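You operate a simulated robot arm through the tools that you are given. There is no shell and no other tool.

You are at the controls of a simulated robot arm. One attempt, no reset.

## Task
Unwind the red spool to 110 cm, return it and zero the counter.
Fine: the cord winder's counter; red lever to FREE to crank, back on BRAKE so that the cord parts as you pull the spool away; stand it with the other spools; then one press of the yellow button, last; leave the other spools alone.

It is judged by the outcome, as a careful person would: the job done as asked, and still so three seconds after it is handed in. It fails if anything else is knocked over, pushed out of place, dropped, spilled or broken.

## Robot
A 6-joint arm with a two-finger gripper, fixed in place. Base frame: the origin is at the foot of the arm, x ahead of it, y to its left, z up. Lengths are in mm, angles in degrees, forces in N, time in s.
Its first joint turns from -166.0 to 166.0 degrees. Payload 2.45 kg.
The tool frame sits at the grasp point between the pads (the TCP): z along the fingers, y along the line on which they close. The tips reach 20 mm beyond it. Largest opening 140 mm; the body of the gripper starts 168 mm behind the TCP.
Orientation is told as [roll, pitch, yaw] about the base's x, y, z axes, in that order, counted from this pose: with the fingers straight down and closing along the base's y, the tool's x points along the base's -x, its y along +y and its z along -z.

## Interface
- The arm moves only by the tool apply_moves. Its argument "increments" is a list of rows, each a list of 7 numbers: the finger opening in mm, from 0 to 140, then the shift along the base's x, y, z in units of 30 mm (1.0 is 30 mm), then the turn, a rotation vector about the base's x, y, z in units of 5 degrees (1.0 is 5 degrees). In form: [[fingers, tx, ty, tz, ax, ay, az], ...]. A call has 1 to 20 rows; each row shifts and turns the commanded pose from where the row before left it. A call with a number of a shift or a turn outside -1 to 1 is refused whole. A row lasts 0.2 s, in which the tool goes at most 50 mm and 8.6 degrees; a call with a longer step from one row to the next is refused whole, and so is a gripper value outside its range. A pose out of reach is approached as far as the arm can. The call stops where the force on the tool passes 50 N (or 10 N more than at its start, if that is more) or the arm is blocked; 0.2 s more then pass. The fingers move at their own pace (about 45 mm/s each) and stop on an object; they squeeze with about 37 N. The grip force told is the motor's: it shows also when the fingers shut on nothing. Time passes only in rows, and 0.2 s behind the last, so rows that do not move let the fingers close. The reply holds the time, the measured pose of the TCP, the force on the tool along the base axes, the opening and the grip force, in the units named above and with some noise, with the torque about the TCP (base axes, N m) and any sound that the robot's microphone picked up.
- Cameras (640 x 400 px; columns grow to the right, rows downward): "scene" is fixed at [404.5, 500.5, 1672.8]; the picture's right is [-0.38, -0.93, 0.00], its down [-0.86, 0.35, -0.38] and it looks along [0.35, -0.14, -0.92] (base axes); focal length 350 px, centre (320, 200). "wrist" rides on the gripper at [78, 11, -209] in the tool frame; the picture's right is [-0.14, 0.99, 0.00], its down [-0.92, -0.13, -0.37] and it looks along [-0.36, -0.05, 0.93] (tool axes); focal length 280 px, centre (320, 200).
- camera(camera): a new picture of that camera. No time passes.
- pixel_to_xyz(camera, pixels): there is no depth. For up to 12 entries [column, row, z] of the newest picture of that camera ("zoom" is the newest enlarged one), the place [x, y] in the base frame at which the ray of that pixel passes the height z, good to about 2 mm, but the place of the scene camera against the robot may be out by one fixed shift of up to 12 mm in any direction. No time passes.
- close_up(camera, box): a new picture of the part [left, top, right, bottom] of that camera's present view, enlarged. No time passes.
- hand_in(): hands the job in; it is judged then, once.

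Leave the gripper open and the arm clear of the work at the hand-in unless told otherwise.

The tools are called after "Emit:" as name(argument=value, ...) on one line, values as JSON. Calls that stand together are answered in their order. apply_moves: Moves the arm, as the interface text tells. Its arguments: {"type":"object","properties":{"increments":{"type":"array","items":{"type":"array","items":{"type":"number"}}}},"required":["increments"]} The other tools are called the same way: camera (camera) takes a picture; pixel_to_xyz (camera, pixels) gives the place at which the rays of pixels pass given heights; close_up (camera, box) takes an enlarged picture of a part of a camera's view; hand_in () hands the job in.

At the start:

```text
time: 0.0
position: [576.6, 369.1, 1297.3]
tool_rot: [0.1, -0.2, 0.0]
ft_force: [-0.9, -0.1, -0.2]
moment: [-0.01, 0.02, 0.03]
opening: 139.9
grasp_force: 0.0
```

scene: 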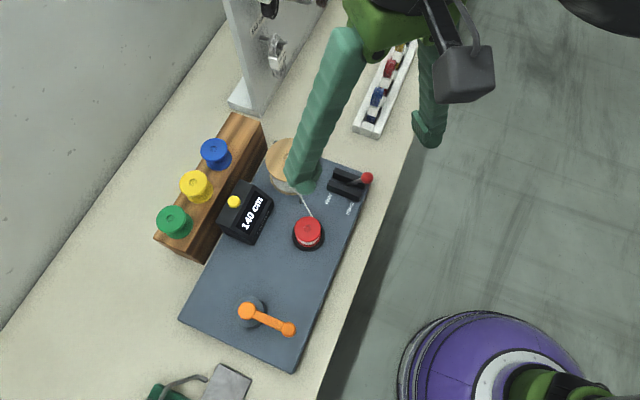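
wrist: 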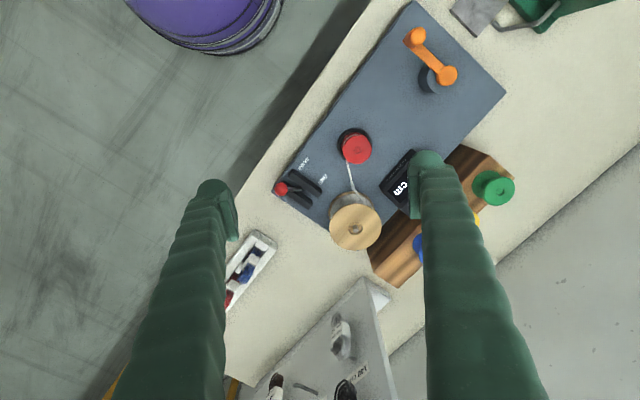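

I see a cord winder: a counter reading "140 cm" near (250,215) in the scene view, a red spool at (308,232), the crank in orange at (265,318), and the red lever at (367,177). I'll take enlarged pictures to read the details first.

Emit:
close_up(camera="scene", box=[220, 130, 400, 260])

Emit:
close_up(camera="scene", box=[150, 120, 330, 380])

Emit:
close_up(camera="wrist", box=[250, 0, 530, 260])

```text
3.08 times, centred on (310, 195) of scene
```

zoom: 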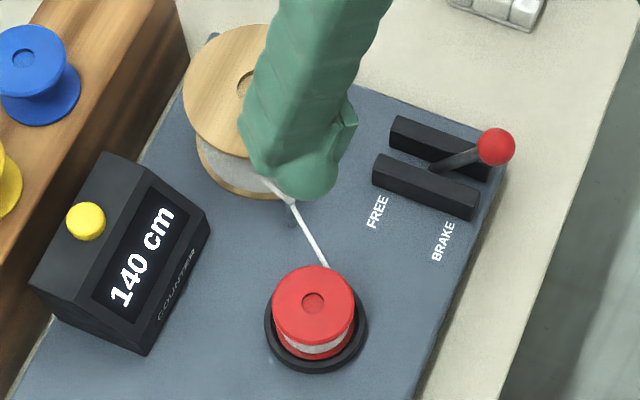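

```text
1.54 times, centred on (240, 250) of scene
```

zoom: 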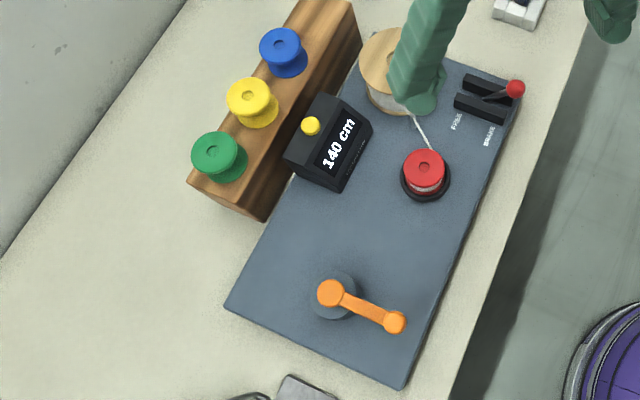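

```text
1.54 times, centred on (390, 130) of wrist
```

zoom: 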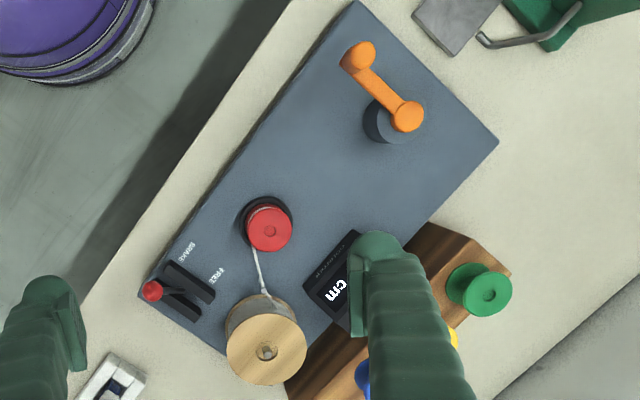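

The height of the work surface is unknown, so I'll cross the rays of shared points from both cameras: the red spool top, scene (308,228) / wrist (354,150), and the board corners, scene (179,318) / wrist (506,92).

Emit:
pixel_to_xyz(camera="scene", pixels=[[179, 319, 0], [179, 319, 500], [179, 319, 900], [292, 372, 0], [292, 372, 500], [292, 372, 900], [308, 215, 0], [308, 215, 500], [308, 215, 900]])

Emit:
pixel_to_xyz(camera="wrist", pixels=[[507, 92, 0], [507, 92, 500], [507, 92, 900], [418, 2, 0], [418, 2, 500], [418, 2, 900]])

```text
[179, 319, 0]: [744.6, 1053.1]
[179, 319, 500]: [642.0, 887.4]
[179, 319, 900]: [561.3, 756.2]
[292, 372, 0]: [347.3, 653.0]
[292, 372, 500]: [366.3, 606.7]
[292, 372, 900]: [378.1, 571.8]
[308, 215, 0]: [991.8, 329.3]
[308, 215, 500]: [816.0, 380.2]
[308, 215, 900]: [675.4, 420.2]
```

```text
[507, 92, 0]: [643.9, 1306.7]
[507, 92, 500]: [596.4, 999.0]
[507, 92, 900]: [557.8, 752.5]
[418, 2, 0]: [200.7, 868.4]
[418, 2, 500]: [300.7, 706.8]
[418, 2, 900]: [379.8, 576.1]
```

Both cameras agree at a height of about 900 mm, so the board's top lies near z≈900. Next I'll get rough places of the parts from both views.

Emit:
pixel_to_xyz(camera="wrist", pixels=[[357, 150, 940], [447, 76, 950], [415, 36, 950], [281, 188, 950], [495, 187, 980], [495, 187, 1050], [355, 230, 950], [330, 226, 900], [275, 190, 900], [447, 76, 920], [415, 36, 920], [397, 288, 950]])

Emit:
pixel_to_xyz(camera="scene", pixels=[[308, 228, 940], [247, 311, 950], [289, 329, 950], [367, 177, 950], [174, 221, 980], [174, 221, 1050], [195, 184, 980], [195, 184, 1050], [215, 150, 980], [215, 150, 1050], [234, 202, 960], [234, 202, 1000]])

```text
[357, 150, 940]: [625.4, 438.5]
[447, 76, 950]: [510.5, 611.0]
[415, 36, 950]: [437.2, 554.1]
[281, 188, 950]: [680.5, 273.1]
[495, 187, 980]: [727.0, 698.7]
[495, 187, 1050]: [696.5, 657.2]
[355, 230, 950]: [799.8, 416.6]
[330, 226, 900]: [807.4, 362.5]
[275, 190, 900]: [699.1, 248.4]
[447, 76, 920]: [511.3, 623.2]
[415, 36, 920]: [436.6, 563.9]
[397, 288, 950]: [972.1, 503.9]
```

```text
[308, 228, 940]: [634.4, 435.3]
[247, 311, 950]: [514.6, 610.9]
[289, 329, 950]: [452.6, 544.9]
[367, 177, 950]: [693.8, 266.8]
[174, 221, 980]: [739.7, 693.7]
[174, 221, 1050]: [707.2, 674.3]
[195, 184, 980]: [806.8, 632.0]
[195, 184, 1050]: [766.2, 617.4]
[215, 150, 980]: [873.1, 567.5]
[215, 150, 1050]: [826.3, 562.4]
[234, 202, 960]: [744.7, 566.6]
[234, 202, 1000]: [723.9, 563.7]
```

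The scene camera is off by roughly (+10, −4) mm against the wrist view, so I'll rely on the wrist camera for precise positions. Next: lower the arm towards the lever (around x 680, y 272) for a closer look, staying well above everything.

Emit:
apply_moves(increments=[[140, 0.07, -0.7, -0.97, 0, 0, 0], [140, 0.07, -0.7, -0.97, 0, 0, 0], [140, 0.07, -0.7, -0.97, 0, 0, 0], [140, 0.07, -0.7, -0.97, 0, 0, 0], [140, 0, 0, 0, 0, 0, 0]])

Emit:
camera(camera="wrist")

Emit:
camera(camera="scene")

```text
time: 1.2
position: [584.1, 282.0, 1183.5]
tool_rot: [0.1, -0.1, 0.0]
ft_force: [0.2, -0.4, -0.3]
moment: [0.0, -0.03, 0.02]
opening: 139.7
grasp_force: 0.1
```

```text
taken
```

wrist: 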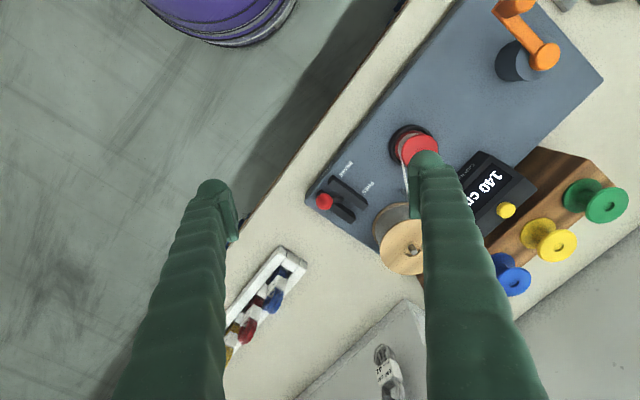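

```text
taken
```

scene: 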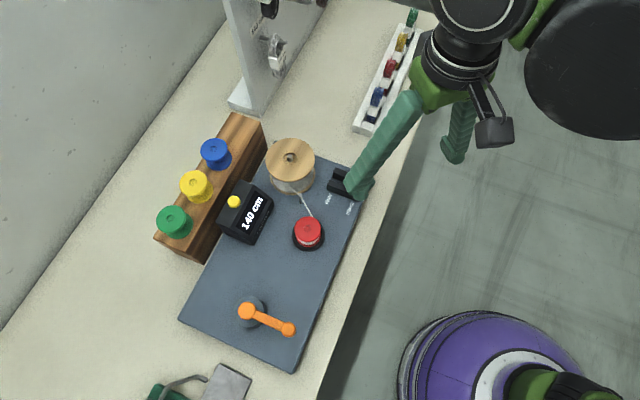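

The lever and rack are now in clearer view. I'll enlarge the lever and the spool rack.

Emit:
close_up(camera="wrist", box=[280, 120, 440, 240])

Emit:
close_up(camera="wrist", box=[430, 120, 640, 320])

Emit:
close_up(camera="scene", box=[145, 100, 285, 270])

Emit:
close_up(camera="scene", box=[255, 130, 385, 260])

```text
3.33 times, centred on (360, 180) of wrist
```

zoom: 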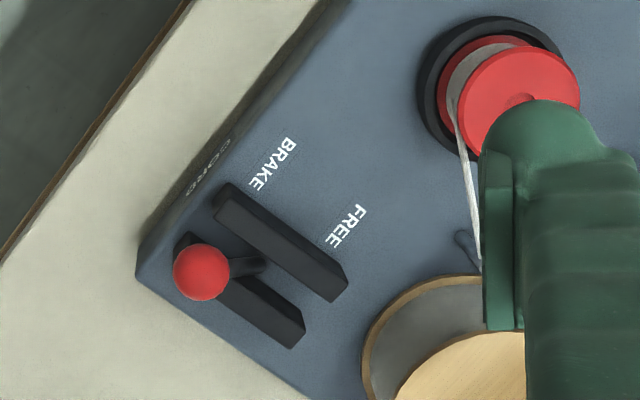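

```text
2.00 times, centred on (535, 220) of wrist
```

zoom: 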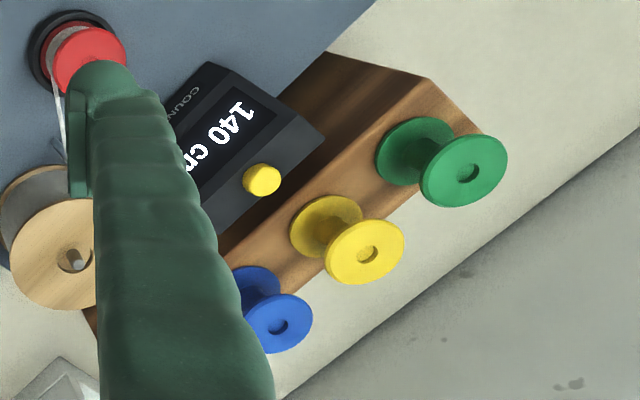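

```text
2.35 times, centred on (215, 185) of scene
```

zoom: 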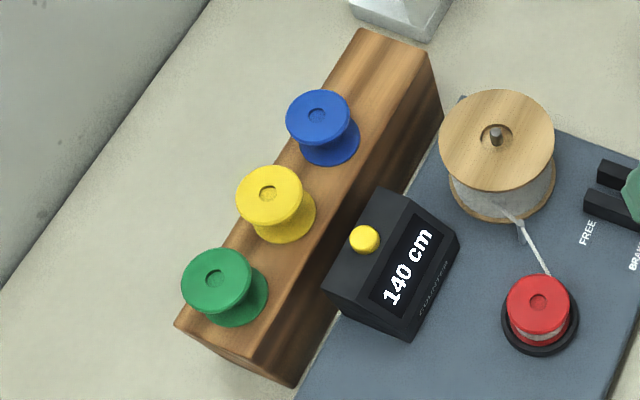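

```text
3.08 times, centred on (320, 195) of scene
```

zoom: 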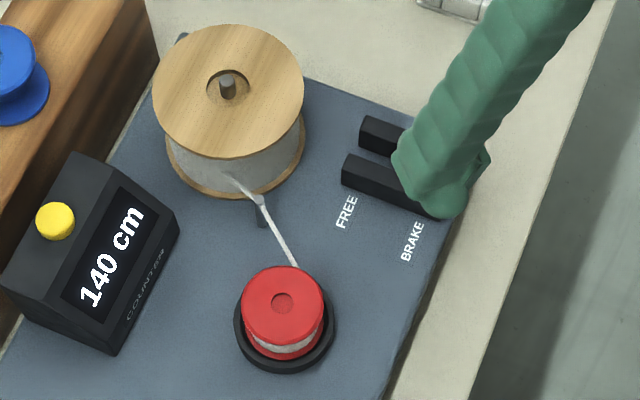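

The lever's ball sits at the BRAKE end of a slot between two black bars; FREE is at the inner end. The rack is a wooden block with green, yellow and blue spools standing on it and free room beyond the blue one. I'll now query the ball, crank and board corner rays from this second wrist viewpoint to find heights.

Emit:
pixel_to_xyz(camera="wrist", pixels=[[324, 201.5, 900], [324, 201.5, 950], [324, 201.5, 1000], [604, 80, 880], [604, 80, 900], [604, 80, 920], [546, 56, 920], [546, 56, 960], [514, 5, 920], [514, 5, 960], [507, 210, 950], [507, 210, 1000]])

```text
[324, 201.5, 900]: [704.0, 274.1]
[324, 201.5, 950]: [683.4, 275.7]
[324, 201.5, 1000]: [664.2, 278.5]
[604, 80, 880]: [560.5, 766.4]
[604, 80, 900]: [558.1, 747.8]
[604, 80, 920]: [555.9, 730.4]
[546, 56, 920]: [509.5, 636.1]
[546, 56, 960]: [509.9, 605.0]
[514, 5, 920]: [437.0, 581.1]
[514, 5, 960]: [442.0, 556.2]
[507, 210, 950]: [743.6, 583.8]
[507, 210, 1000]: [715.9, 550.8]
```

Triangulating: board top z≈885, lever ball z≈965 near (680,276), crank knob top z≈978 near (440,546), crank axis near (510,609). Now I'll move over to the crank at a safe height to see it up close.

Emit:
apply_moves(increments=[[140, -0.557, 0.933, -0.1, 0, 0, 0], [140, -0.557, 0.933, -0.1, 0, 0, 0], [140, -0.557, 0.933, -0.1, 0, 0, 0], [140, -0.557, 0.933, -0.1, 0, 0, 0], [140, -0.557, 0.933, -0.1, 0, 0, 0], [140, -0.557, 0.933, -0.1, 0, 0, 0], [140, -0.557, 0.933, -0.1, 0, 0, 0], [140, -0.557, 0.933, -0.1, 0, 0, 0], [140, -0.557, 0.933, -0.1, 0, 0, 0], [140, -0.557, 0.933, -0.1, 0, 0, 0], [140, -0.557, 0.933, -0.1, 0, 0, 0], [140, 0, 0, 0, 0, 0, 0]])

Emit:
camera(camera="wrist")

Emit:
camera(camera="scene")

```text
time: 3.8
position: [402.4, 595.0, 1147.1]
tool_rot: [0.1, -0.1, 0.0]
ft_force: [0.3, -0.4, -0.6]
moment: [-0.03, 0.01, -0.02]
opening: 140.0
grasp_force: 0.0
```

```text
taken
```

wrist: 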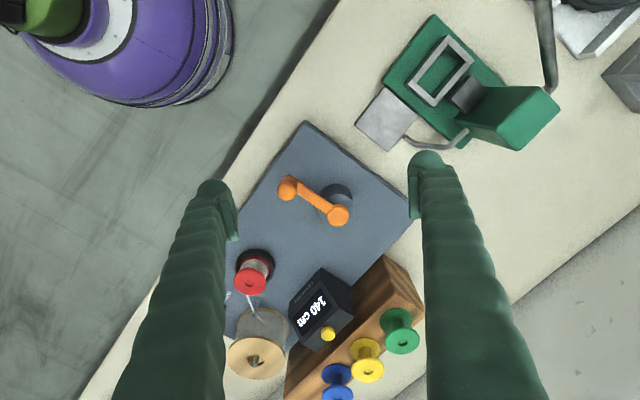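

```text
taken
```

scene: 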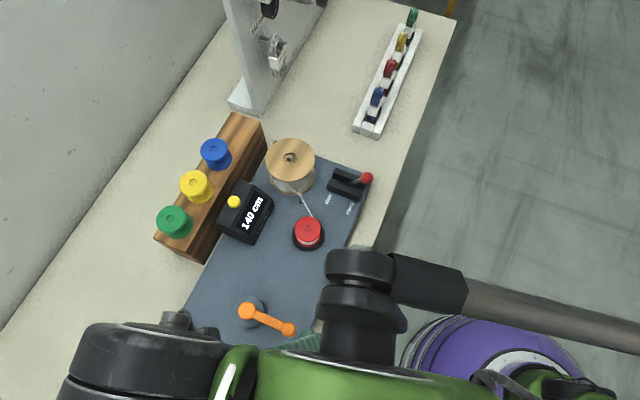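

This view shows the crank, spools, counter and rack between the fingers. I'll enlarge the crank and query positions of the main points from here.

Emit:
close_up(camera="wrist", box=[240, 120, 400, 240])

Emit:
close_up(camera="wrist", box=[225, 240, 425, 400])

Emit:
pixel_to_xyz(camera="wrist", pixels=[[288, 187, 920], [288, 187, 960], [288, 187, 980], [338, 215, 920], [338, 215, 960], [305, 122, 880], [305, 122, 900], [412, 218, 880], [412, 218, 900], [251, 280, 920], [251, 280, 960], [328, 334, 960]])

```text
3.33 times, centred on (320, 180) of wrist
```

zoom: 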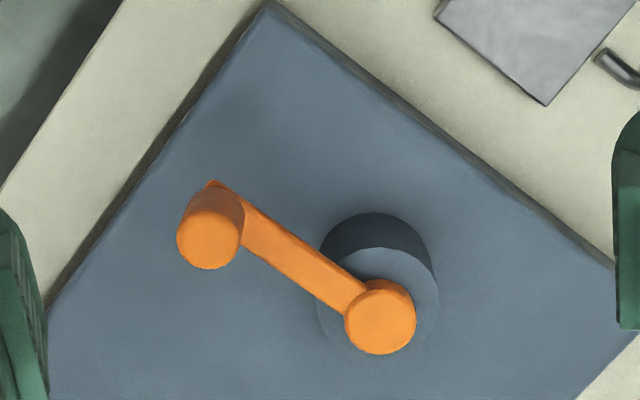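

```text
2.50 times, centred on (325, 320) of wrist
```

zoom: 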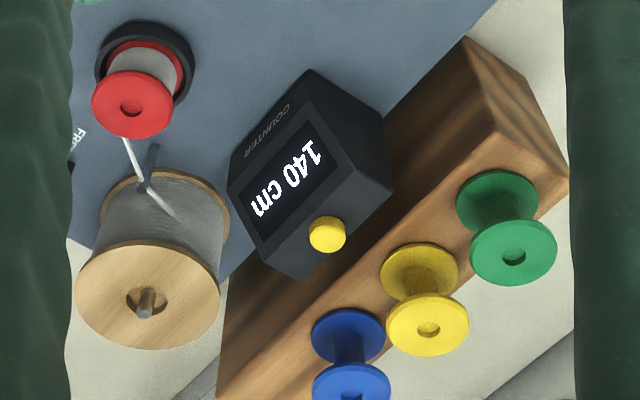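

```text
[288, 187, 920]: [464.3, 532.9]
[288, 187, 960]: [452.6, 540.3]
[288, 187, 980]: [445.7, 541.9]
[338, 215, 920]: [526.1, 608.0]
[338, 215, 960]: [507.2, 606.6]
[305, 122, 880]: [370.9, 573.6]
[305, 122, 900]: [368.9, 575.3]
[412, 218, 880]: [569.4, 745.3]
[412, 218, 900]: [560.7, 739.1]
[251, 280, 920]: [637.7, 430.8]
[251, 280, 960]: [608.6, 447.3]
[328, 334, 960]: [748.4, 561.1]
```

Estimates so far: crank hub cap ≈(506,608,958), knob top ≈(442,543,1003), so the crank's radius is ≈91 mm. The red spool's top flange is ≈(624,438,942), Ø≈56, and the lever ball ≈(673,277,975). 

Next I'll go above the lever and turn the gripper −45° about z, so that the fingers close along the lever's slot direction (+x,+y).

Emit:
apply_moves(increments=[[140, 0.753, -0.883, -0.1, 0, 0, -0.75], [140, 0.753, -0.883, -0.1, 0, 0, -0.75], [140, 0.753, -0.883, -0.1, 0, 0, -0.75], [140, 0.753, -0.883, -0.1, 0, 0, -0.75], [140, 0.753, -0.883, -0.1, 0, 0, -0.75], [140, 0.753, -0.883, -0.1, 0, 0, -0.75], [140, 0.753, -0.883, -0.1, 0, 0, -0.75], [140, 0.753, -0.883, -0.1, 0, 0, -0.75], [140, 0.753, -0.883, -0.1, 0, 0, -0.75], [140, 0.753, -0.883, -0.1, 0, 0, -0.75], [140, 0.753, -0.883, -0.1, 0, 0, -0.75], [140, 0.753, -0.883, -0.1, 0, 0, -0.75], [140, 0, 0, 0, 0, 0, 0]])

Emit:
camera(camera="wrist")

Emit:
camera(camera="scene")

```text
time: 6.6
position: [673.5, 275.5, 1111.3]
tool_rot: [0.1, -0.1, -45.0]
ft_force: [-0.5, 0.0, -0.4]
moment: [-0.02, 0.05, -0.04]
opening: 140.1
grasp_force: 0.2
```

```text
taken
```

wrist: 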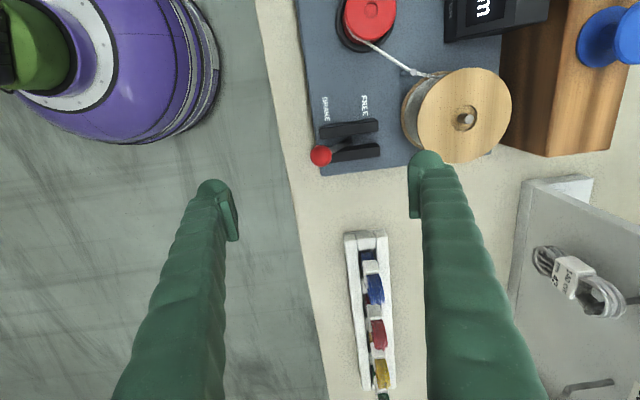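

```text
taken
```

scene: 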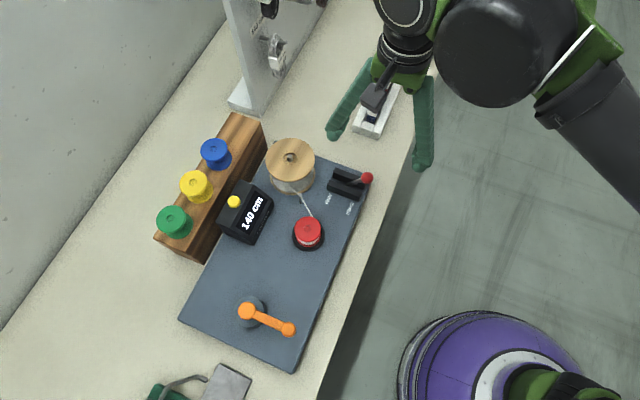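

The ball (321,156) is almost exactly where a point under the TCP at z≈975 should project. I'll check its place numerically and zoom in.

Emit:
close_up(camera="wrist", box=[280, 80, 440, 190])

Emit:
pixel_to_xyz(camera="wrist", pixels=[[321, 155.5, 960], [321, 155.5, 970], [321, 155.5, 980], [464, 118, 960], [464, 118, 990], [371, 16, 930], [371, 16, 950], [321, 176, 900], [308, 25, 900]])

```text
3.64 times, centred on (360, 135) of wrist
```

zoom: 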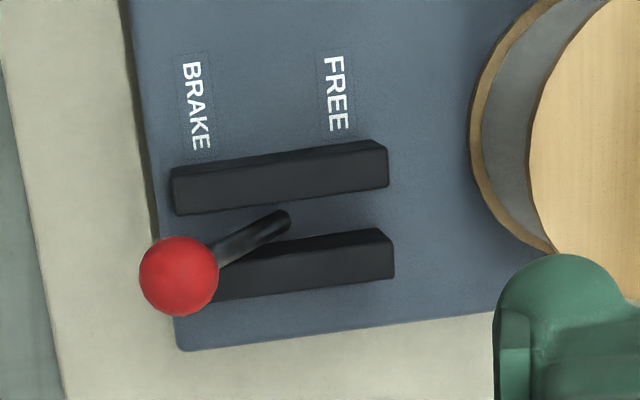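

```text
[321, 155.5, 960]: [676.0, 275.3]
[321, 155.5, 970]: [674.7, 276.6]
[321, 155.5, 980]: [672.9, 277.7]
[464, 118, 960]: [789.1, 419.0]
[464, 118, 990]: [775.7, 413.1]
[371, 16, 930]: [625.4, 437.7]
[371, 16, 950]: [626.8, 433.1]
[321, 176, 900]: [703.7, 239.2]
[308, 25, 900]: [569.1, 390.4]
```

Ball centre ≈(673.5,277,975); the slot runs along (+0.7,+0.7) and the lever's pivot is near (703,308). The wooden reel (≈(778,414), R≈58) is close to the FREE end, so a leading finger could hit it. I'll push with closed fingers from the outer (BRAKE) side instead. First: shut the fingers, shift behind the ball and descend.

Emit:
apply_moves(increments=[[0, -0.525, -0.5, 0, 0, 0, 0], [0, -0.525, -0.5, 0, 0, 0, 0], [0, 0, 0, 0, 0, 0, 0], [0, 0, 0, 0, 0, 0, 0], [0, 0, 0, 0, 0, 0, 0], [0, 0, 0, 0, 0, 0, 0], [0, 0, 0, 0, 0, 0, 0], [0, 0, 0, 0, 0, 0, 0], [0, 0, 0, -0.9, 0, 0, 0], [0, 0, 0, -0.9, 0, 0, 0], [0, 0, 0, -0.9, 0, 0, 0], [0, 0, 0, -0.9, 0, 0, 0], [0, 0, 0, -0.9, 0, 0, 0]])

Emit:
camera(camera="wrist")

Emit:
close_up(camera="scene", box=[255, 100, 435, 240])

```text
time: 9.4
position: [639.0, 245.3, 976.8]
tool_rot: [0.1, -0.1, -45.0]
ft_force: [-0.2, 0.4, -0.4]
moment: [0.03, 0.02, -0.03]
opening: 0.1
grasp_force: 29.7
```

```text
taken
```

wrist: 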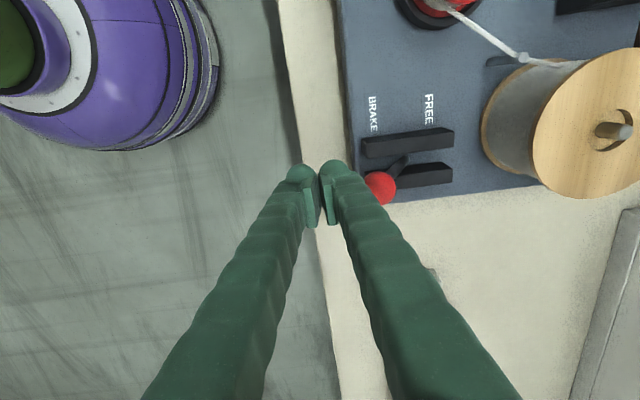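

```text
2.86 times, centred on (345, 170) of scene
```

zoom: 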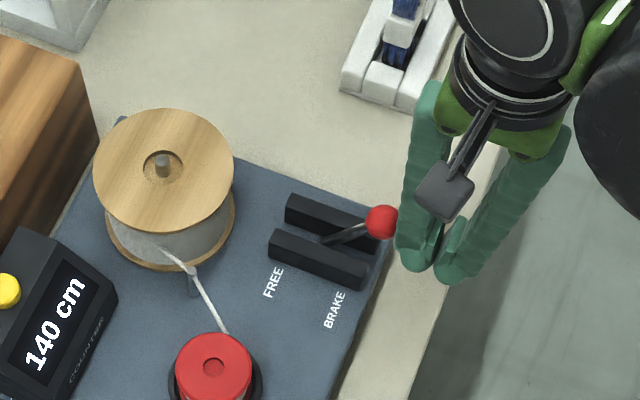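

The closed fingers stand on the outer side of the ball (ball at (380,187) in the wrist view, about 47 mm away along the slot). Now I'll push along (+,+) in small steps and watch the force.

Emit:
apply_moves(increments=[[0, 0.236, 0.236, 0, 0, 0, 0], [0, 0.236, 0.236, 0, 0, 0, 0], [0, 0.236, 0.236, 0, 0, 0, 0], [0, 0.236, 0.236, 0, 0, 0, 0], [0, 0.236, 0.236, 0, 0, 0, 0], [0, 0.236, 0.236, 0, 0, 0, 0]])

Emit:
close_up(camera="scene", box=[255, 100, 435, 240])

Emit:
camera(camera="wrist")

```text
time: 10.8
position: [684.5, 288.7, 976.7]
tool_rot: [0.1, -0.1, -45.0]
ft_force: [-0.2, 0.3, -0.1]
moment: [0.0, -0.01, 0.02]
opening: 0.1
grasp_force: 28.9
```

```text
2.86 times, centred on (345, 170) of scene
```

zoom: 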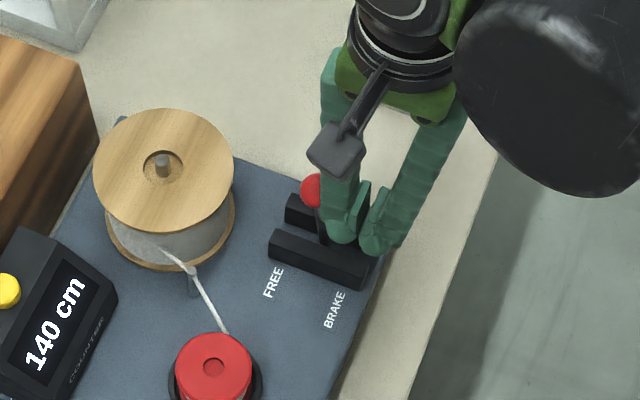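

```text
taken
```

wrist: 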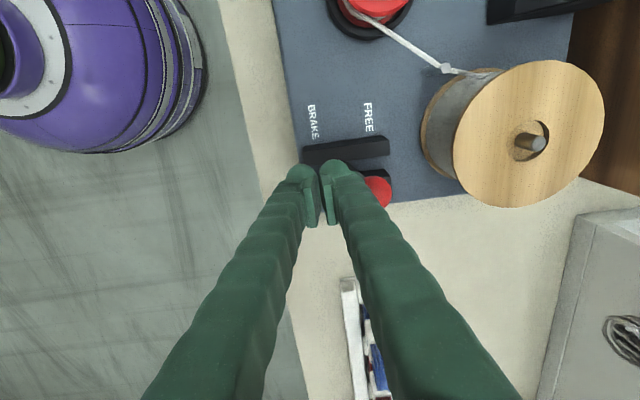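

The lever is now about upright and moves freely (no force). I'll continue pushing.

Emit:
apply_moves(increments=[[0, 0.2, 0.2, 0, 0, 0, 0], [0, 0.2, 0.2, 0, 0, 0, 0], [0, 0.2, 0.2, 0, 0, 0, 0], [0, 0.2, 0.2, 0, 0, 0, 0]])

Emit:
close_up(camera="scene", box=[255, 100, 435, 240])

Emit:
camera(camera="wrist")

```text
time: 11.8
position: [706.9, 309.8, 976.6]
tool_rot: [-0.1, 0.0, -45.0]
ft_force: [-14.9, -11.3, -8.3]
moment: [-0.11, 0.08, 0.04]
opening: 0.0
grasp_force: 29.0
```

```text
2.86 times, centred on (345, 170) of scene
```

zoom: 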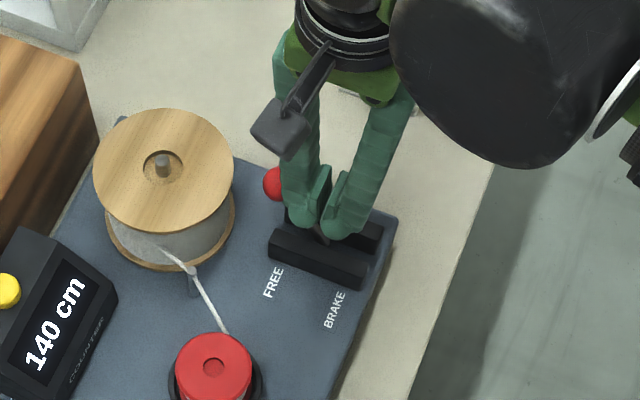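

```text
taken
```

wrist: 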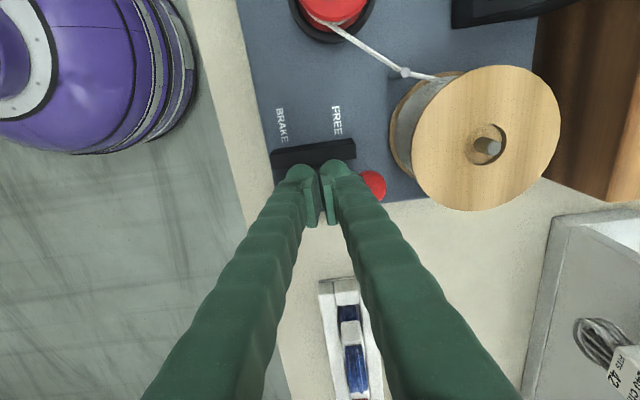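

A resisting force of ~19 N appears along the slot; this may be the FREE end stop. I'll push a few mm more to make sure it is seated.

Emit:
apply_moves(increments=[[0, 0.08, 0.08, 0, 0, 0, 0], [0, 0.08, 0.08, 0, 0, 0, 0]])

Emit:
close_up(camera="scene", box=[255, 100, 435, 240])

```text
time: 12.3
position: [708.0, 310.7, 976.1]
tool_rot: [-0.4, -0.1, -44.9]
ft_force: [-17.8, -15.0, 1.3]
moment: [0.11, -0.06, 0.01]
opening: 0.0
grasp_force: 29.1
stopped in row 2: the force on the tool passed its limit at 56 N (the readings are from after the stop); the commanded pose is now the measured one
```

```text
2.86 times, centred on (345, 170) of scene
```

zoom: 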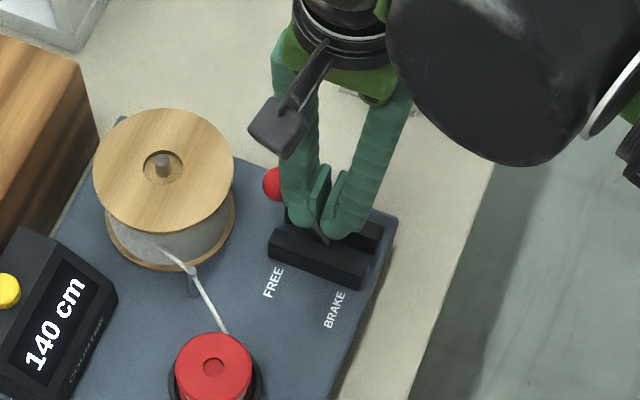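

That's the end stop: the lever is hard against FREE, ball near (727,330). I'll back off along (−,−), rise, and confirm that it stays.

Emit:
apply_moves(increments=[[0, -0.4, -0.4, 0, 0, 0, 0], [0, -0.6, -0.6, 0, 0, 0, 0], [0, -0.6, -0.6, 0.3, 0, 0, 0], [0, -0.3, -0.3, 1, 0, 0, 0], [0, -0.3, -0.3, 1, 0, 0, 0], [0, 0, 0, 1, 0, 0, 0], [0, 0, 0, 1, 0, 0, 0], [0, 0, 0, 0.5, 0, 0, 0]])

Emit:
close_up(camera="scene", box=[255, 100, 435, 240])

Emit:
camera(camera="wrist")

```text
time: 14.1
position: [641.8, 246.0, 1120.0]
tool_rot: [-0.2, -0.1, -45.1]
ft_force: [-0.8, -0.3, 0.1]
moment: [0.01, -0.01, -0.03]
opening: 0.1
grasp_force: 29.4
```

```text
2.86 times, centred on (345, 170) of scene
```

zoom: 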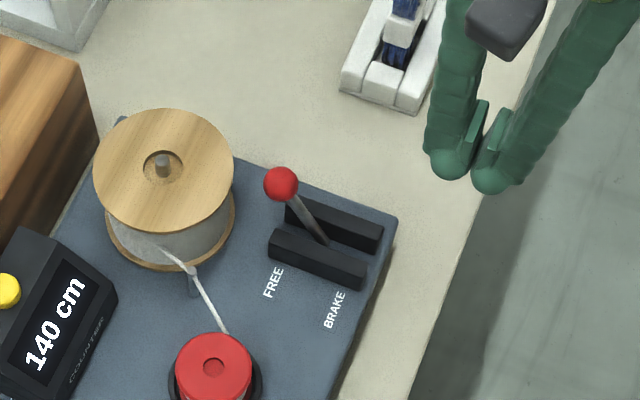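

```text
taken
```

wrist: 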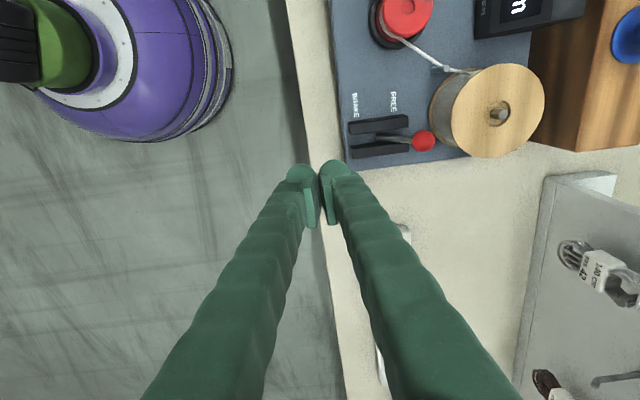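

The lever stays at FREE. Next I'll travel to the crank knob (≈(442,543), top z≈1003), hovering above at z≈1080 with the fingers part open.

Emit:
apply_moves(increments=[[80, -0.606, 0.9, -0.12, 0, 0, 0], [80, -0.606, 0.9, -0.12, 0, 0, 0], [80, -0.606, 0.9, -0.12, 0, 0, 0], [80, -0.606, 0.9, -0.12, 0, 0, 0], [80, -0.606, 0.9, -0.12, 0, 0, 0], [80, -0.606, 0.9, -0.12, 0, 0, 0], [80, -0.606, 0.9, -0.12, 0, 0, 0], [80, -0.606, 0.9, -0.12, 0, 0, 0], [80, -0.606, 0.9, -0.12, 0, 0, 0], [80, -0.606, 0.9, -0.12, 0, 0, 0], [80, -0.606, 0.9, -0.12, 0, 0, 0], [80, 0, 0, 0, 0, 0, 0]])

Emit:
camera(camera="wrist")

Emit:
camera(camera="scene")

```text
time: 16.7
position: [440.4, 546.4, 1080.6]
tool_rot: [-0.2, 0.0, -45.0]
ft_force: [0.7, 1.3, 0.4]
moment: [0.0, -0.01, 0.03]
opening: 80.0
grasp_force: 0.0
```

```text
taken
```

wrist: 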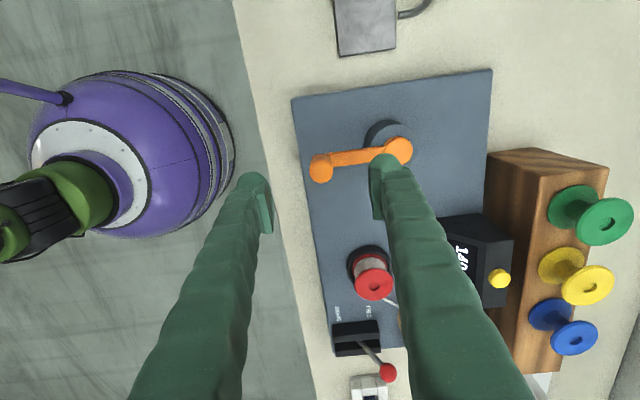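

```text
taken
```

scene: 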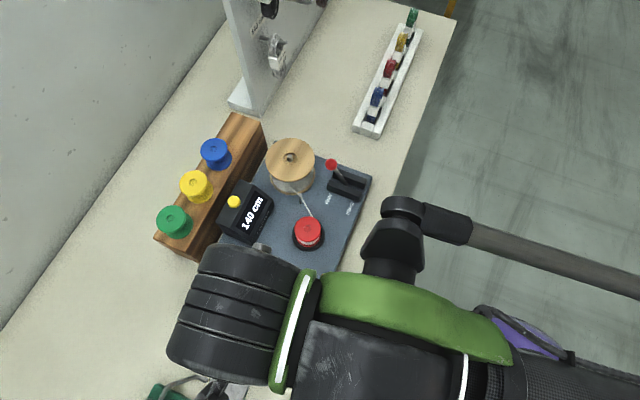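

The wrist view shows the knob at (321,167), almost directly under the TCP, and the scene view still shows the counter. I'll check the exact place of the knob and hub here.

Emit:
close_up(camera="wrist", box=[280, 100, 440, 200])

Emit:
pixel_to_xyz(camera="wrist", pixels=[[321, 168, 990], [321, 168, 1003], [321, 168, 1010], [399, 150, 950], [399, 150, 960], [399, 150, 970]])

Emit:
close_up(camera="wrist", box=[420, 130, 640, 390])

```text
4.00 times, centred on (360, 150) of wrist
```

zoom: 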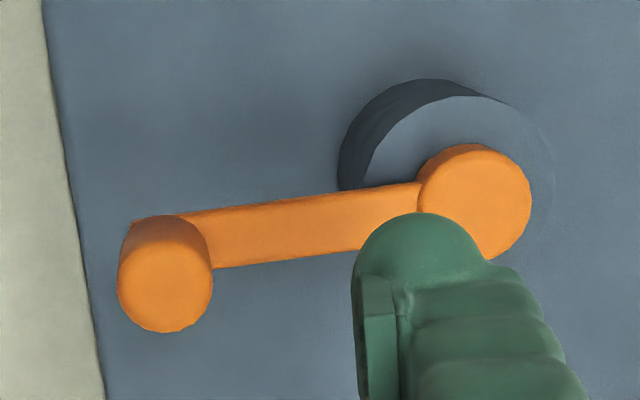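

```text
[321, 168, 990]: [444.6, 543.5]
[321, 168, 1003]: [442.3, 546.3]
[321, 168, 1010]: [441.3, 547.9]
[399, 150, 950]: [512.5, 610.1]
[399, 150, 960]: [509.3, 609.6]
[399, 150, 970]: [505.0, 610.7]
```

```text
1.54 times, centred on (530, 260) of wrist
```

zoom: 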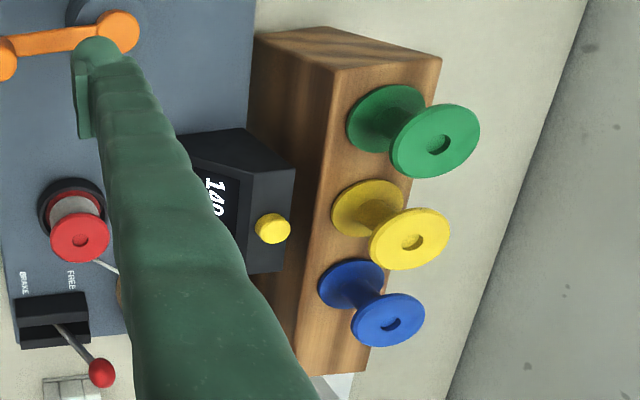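

Knob top centre ≈(444,544,1003), Ø≈25 mm; hub centre ≈(507.5,609). I'll descend to TCP z≈988 so that the tips (968) stay above the crank arm, then close on the knob.

Emit:
apply_moves(increments=[[80, 0.03, -0.02, -0.772, 0, 0, 0], [80, 0.03, -0.02, -0.772, 0, 0, 0], [80, 0.03, -0.02, -0.772, 0, 0, 0], [80, 0.03, -0.02, -0.772, 0, 0, 0], [80, 0, 0, 0, 0, 0, 0]])

Emit:
camera(camera="wrist")

```text
time: 17.9
position: [445.7, 541.8, 988.7]
tool_rot: [-0.2, 0.0, -45.0]
ft_force: [-0.8, 0.3, -0.5]
moment: [0.01, -0.01, -0.03]
opening: 79.8
grasp_force: 0.1
```

```text
taken
```

wrist: 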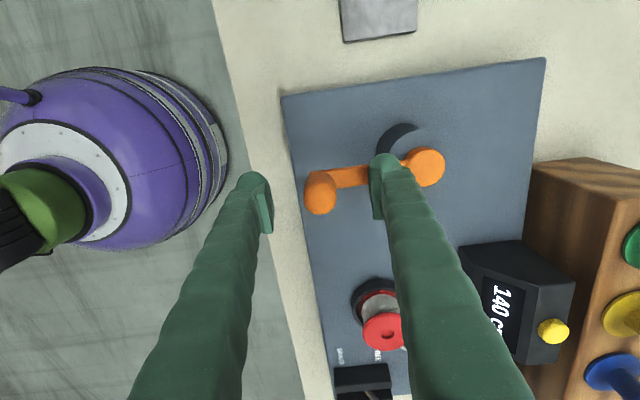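

The knob (320,197) is centred between the fingers. Closing on it now.

Emit:
apply_moves(increments=[[10, 0, 0, 0, 0, 0, 0], [10, 0, 0, 0, 0, 0, 0], [10, 0, 0, 0, 0, 0, 0], [10, 0, 0, 0, 0, 0, 0], [10, 0, 0, 0, 0, 0, 0]])

Emit:
camera(camera="wrist")

```text
time: 19.1
position: [446.1, 541.3, 987.0]
tool_rot: [-0.2, 0.0, -45.0]
ft_force: [2.3, 2.0, 0.8]
moment: [0.05, 0.0, -0.05]
opening: 24.7
grasp_force: 39.3
```

```text
taken
```

wrist: 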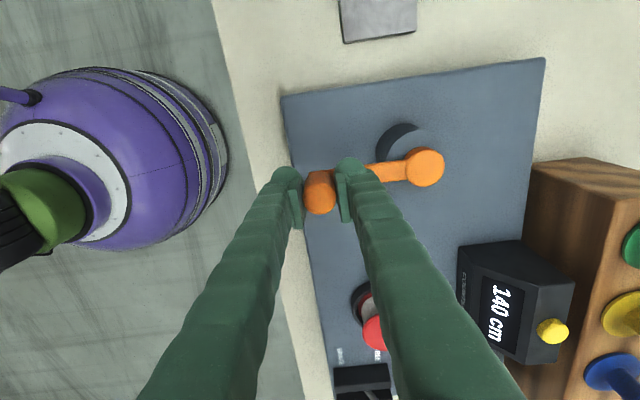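

The knob is held (opening 24.7). I'll now turn the crank counter-clockwise (seen from above) by 30° as a trial, then read the counter.

Emit:
apply_moves(increments=[[10, 0.247, -0.203, 0, 0, 0, 0], [10, 0.267, -0.173, 0, 0, 0, 0], [10, 0.283, -0.147, 0, 0, 0, 0], [10, 0.297, -0.117, 0, 0, 0, 0], [10, 0.31, -0.083, 0, 0, 0, 0]])

Emit:
camera(camera="wrist")

Emit:
close_up(camera="scene", box=[210, 130, 370, 260])

```text
time: 20.4
position: [487.6, 515.2, 988.5]
tool_rot: [-0.6, -0.2, -45.1]
ft_force: [-8.4, -22.5, 5.5]
moment: [-0.96, -0.42, 0.28]
opening: 24.5
grasp_force: 45.8
stopped in row 5: the force on the tool passed its limit at 51 N (the readings are from after the stop); the commanded pose is now the measured one
```

```text
taken
```

wrist: 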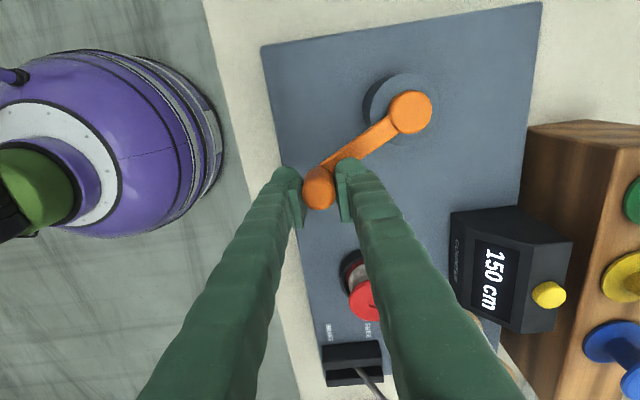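

```text
3.08 times, centred on (290, 195) of scene
```

zoom: 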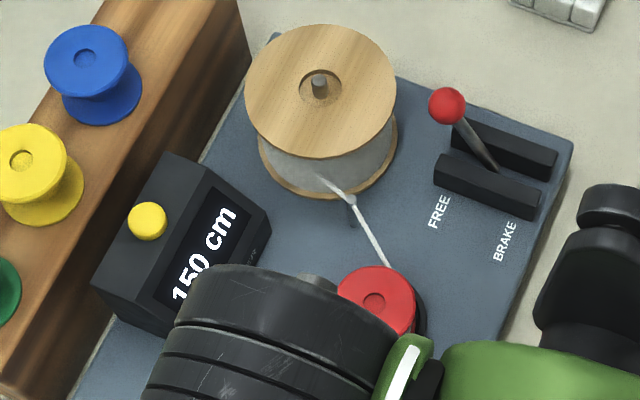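

The counter went up to 150 cm: counter-clockwise winds on, so I must turn clockwise. The force was radial (my circle centre is slightly off), so I'll refine the hub's place from this view.

Emit:
close_up(camera="wrist", box=[280, 60, 480, 220])

Emit:
pixel_to_xyz(camera="zoom", pixels=[[416, 125, 950], [416, 125, 960], [123, 308, 1000]])

Emit:
pixel_to_xyz(camera="wrist", pixels=[[410, 112, 950], [410, 112, 960], [319, 187, 1003], [390, 94, 900], [395, 96, 940]])

```text
2.50 times, centred on (380, 140) of wrist
```

zoom: 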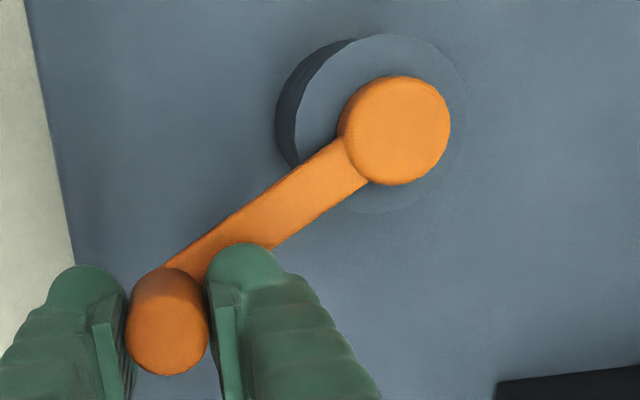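

```text
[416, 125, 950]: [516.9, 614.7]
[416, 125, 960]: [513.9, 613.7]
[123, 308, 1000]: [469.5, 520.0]
```

```text
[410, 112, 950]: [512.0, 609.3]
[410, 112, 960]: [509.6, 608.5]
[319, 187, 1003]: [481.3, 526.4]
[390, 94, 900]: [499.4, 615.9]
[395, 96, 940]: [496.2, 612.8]
```

The knob slipped about 8 mm within the pads because my centre was off. The hub's better estimate is (509,608.7) with R≈92. I'll open slightly, recentre on the knob and grip again.

Emit:
apply_moves(increments=[[50, 0, 0, 0, 0, 0, 0], [50, 0, 0, 0, 0, 0, 0], [50, -0.2, 0.2, 0, 0, 0, 0], [50, 0, 0, 0, 0, 0, 0]])

Emit:
close_up(camera="wrist", box=[260, 60, 460, 220])

Emit:
close_up(camera="wrist", box=[440, 190, 600, 350])

```text
time: 21.4
position: [481.1, 523.9, 987.6]
tool_rot: [-0.5, -0.1, -45.0]
ft_force: [0.6, 0.7, -0.1]
moment: [-0.02, 0.0, 0.01]
opening: 50.0
grasp_force: 0.0
```

```text
2.50 times, centred on (360, 140) of wrist
```

zoom: 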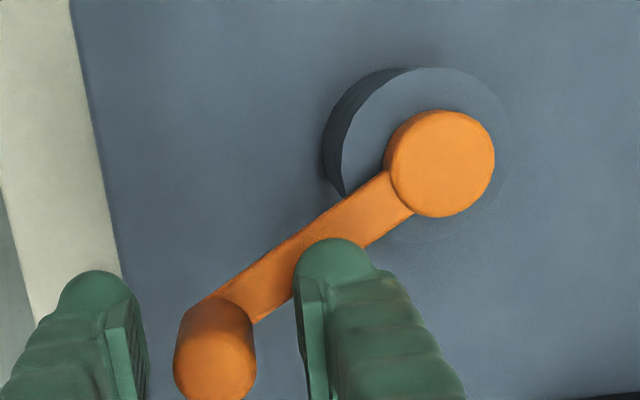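

```text
2.50 times, centred on (520, 270) of wrist
```

zoom: 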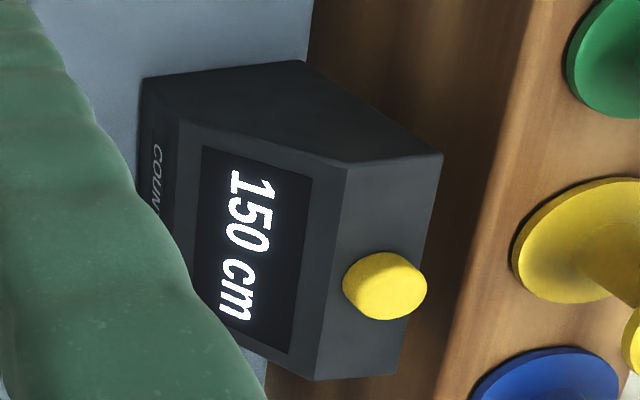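

Knob centre relative to the TCP is about (+2,−2.5) mm now. I'll correct, close, and turn clockwise 30° around the centre (508.5,609).

Emit:
apply_moves(increments=[[50, 0.067, -0.087, 0, 0, 0, 0], [10, 0, 0, 0, 0, 0, 0], [10, 0, 0, 0, 0, 0, 0], [10, 0, 0, 0, 0, 0, 0], [10, 0, 0, 0, 0, 0, 0], [10, -0.377, 0.137, 0, 0, 0, 0], [10, -0.353, 0.183, 0, 0, 0, 0], [10, -0.327, 0.23, 0, 0, 0, 0], [10, -0.293, 0.27, 0, 0, 0, 0], [10, 0, 0, 0, 0, 0, 0]])

Emit:
camera(camera="wrist")

Emit:
close_up(camera="scene", box=[210, 130, 370, 260])

```text
time: 23.6
position: [442.6, 546.5, 987.7]
tool_rot: [-0.4, -0.1, -45.0]
ft_force: [-25.7, -25.4, -20.0]
moment: [-0.02, 0.41, -0.25]
opening: 24.5
grasp_force: 45.0
```

```text
taken
```

wrist: 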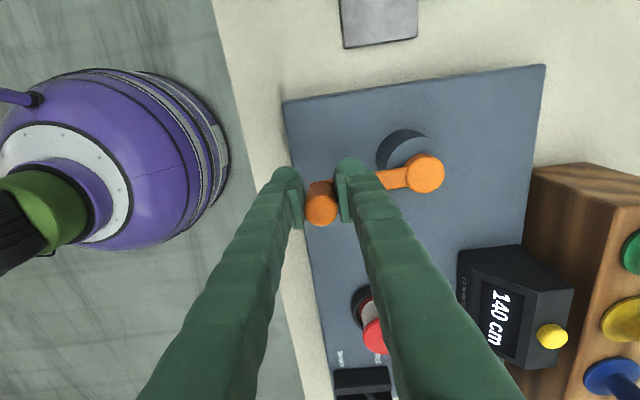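

```text
3.08 times, centred on (290, 195) of scene
```

zoom: 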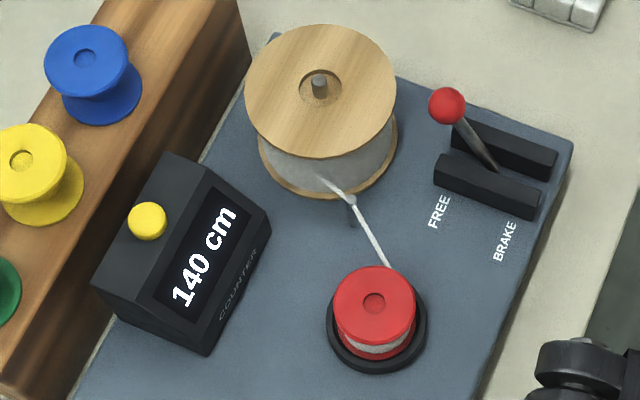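

The counter is back at 140, so roughly 28–30° of crank makes 10 cm, and clockwise unwinds. The radial stiffness makes the grip fight the circle, so I'll open, turn the gripper by +90° in place (pads then push tangentially and can slide radially), and turn it along with the crank.

Emit:
apply_moves(increments=[[50, 0, 0, 0, 0, 0, 0], [50, 0, 0, 0, 0, 0, 0], [50, 0, 0, 0, 0, 0, 1], [50, 0, 0, 0, 0, 0, 1], [50, 0, 0, 0, 0, 0, 1], [50, 0, 0, 0, 0, 0, 1], [50, 0, 0, 0, 0, 0, 1], [50, 0, 0, 0, 0, 0, 1], [50, 0, 0, 0, 0, 0, 1], [50, 0, 0, 0, 0, 0, 1], [50, 0, 0, 0, 0, 0, 1], [50, 0, 0, 0, 0, 0, 1], [50, 0, 0, 0, 0, 0, 1], [50, 0, 0, 0, 0, 0, 1], [50, 0, 0, 0, 0, 0, 1], [50, 0, 0, 0, 0, 0, 1], [50, 0, 0, 0, 0, 0, 1], [50, 0, 0, 0, 0, 0, 1], [50, 0, 0, 0, 0, 0, 1], [50, 0, 0, 0, 0, 0, 1]])

Emit:
camera(camera="wrist")

Emit:
camera(camera="scene")

```text
time: 27.8
position: [442.7, 546.6, 988.1]
tool_rot: [-0.5, -0.1, 45.0]
ft_force: [-0.8, -0.3, -0.6]
moment: [0.06, -0.07, -0.03]
opening: 50.0
grasp_force: 0.2
```

```text
taken
```

wrist: 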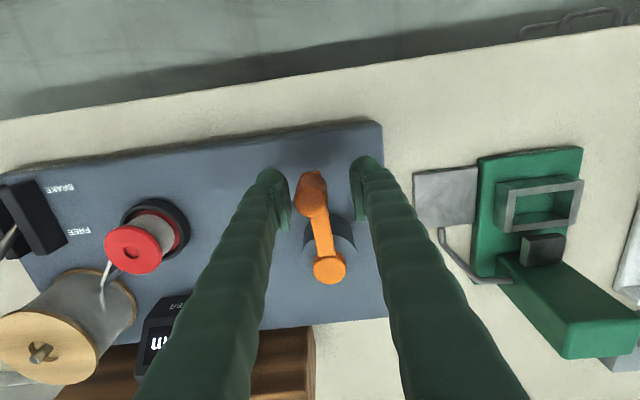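

```text
taken
```

scene: 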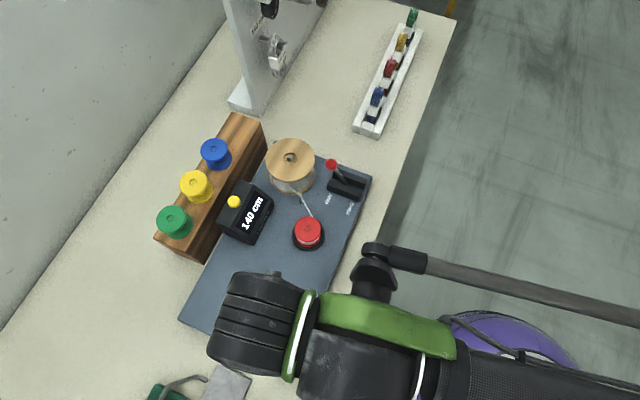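

The gripper is now at yaw +45°, straddling the knob tangentially; the counter still reads 140. Closing and turning clockwise in 5° steps, turning the tool along. First 10°, then read.

Emit:
apply_moves(increments=[[10, 0, 0, 0, 0, 0, 0], [10, 0, 0, 0, 0, 0, 0], [10, 0, 0, 0, 0, 0, 0], [10, 0, 0, 0, 0, 0, 0], [10, -0.173, 0.2, 0, 0, 0, -1], [10, -0.157, 0.213, 0, 0, 0, -1]])

Emit:
close_up(camera="scene", box=[210, 130, 370, 260])

Emit:
camera(camera="wrist")

```text
time: 29.1
position: [433.2, 560.0, 987.4]
tool_rot: [-0.4, -0.1, 35.0]
ft_force: [6.7, 3.0, -0.6]
moment: [0.0, -0.03, -0.06]
opening: 24.4
grasp_force: 45.3
```

```text
3.08 times, centred on (290, 195) of scene
```

zoom: 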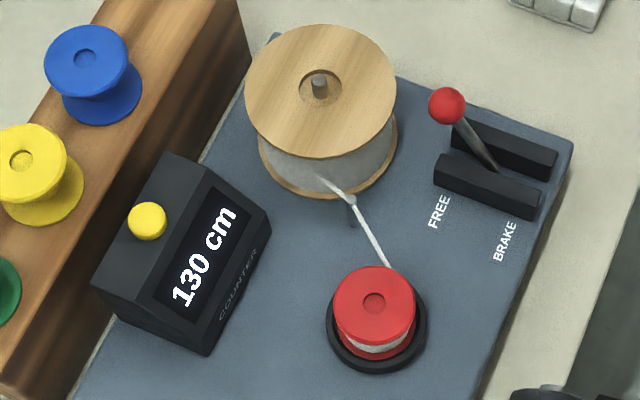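

```text
taken
```

wrist: 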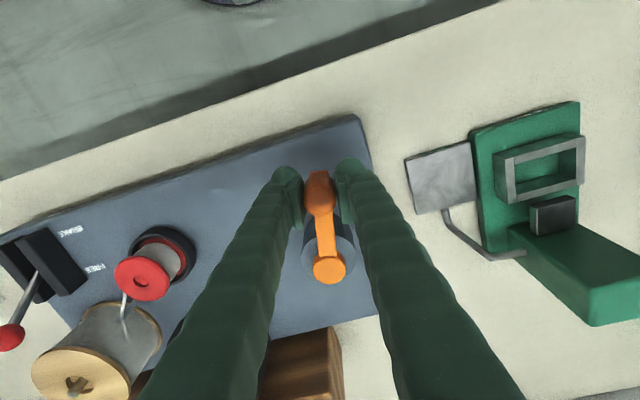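

It reads 130 at crank angle ≈213°. So the display steps by tens. I'll continue in 5° steps, reading each time, to find where the steps fall.

Emit:
apply_moves(increments=[[10, -0.137, 0.227, 0, 0, 0, -1]])

Emit:
close_up(camera="scene", box=[210, 150, 330, 250])

```text
time: 29.6
position: [429.8, 566.6, 987.0]
tool_rot: [-0.4, -0.2, 29.9]
ft_force: [16.6, 11.2, 21.5]
moment: [0.1, 0.0, 0.16]
opening: 24.5
grasp_force: 45.3
```

```text
4.00 times, centred on (270, 200) of scene
```

zoom: 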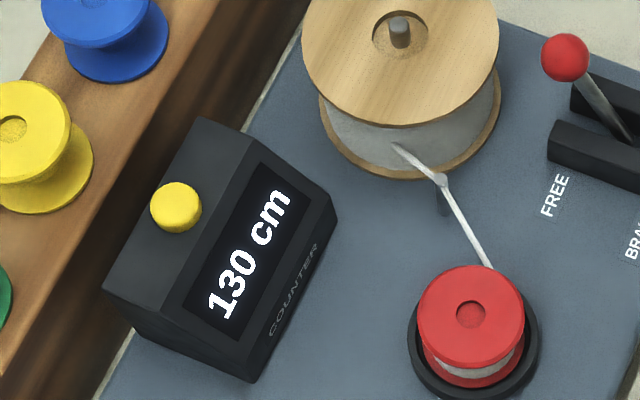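

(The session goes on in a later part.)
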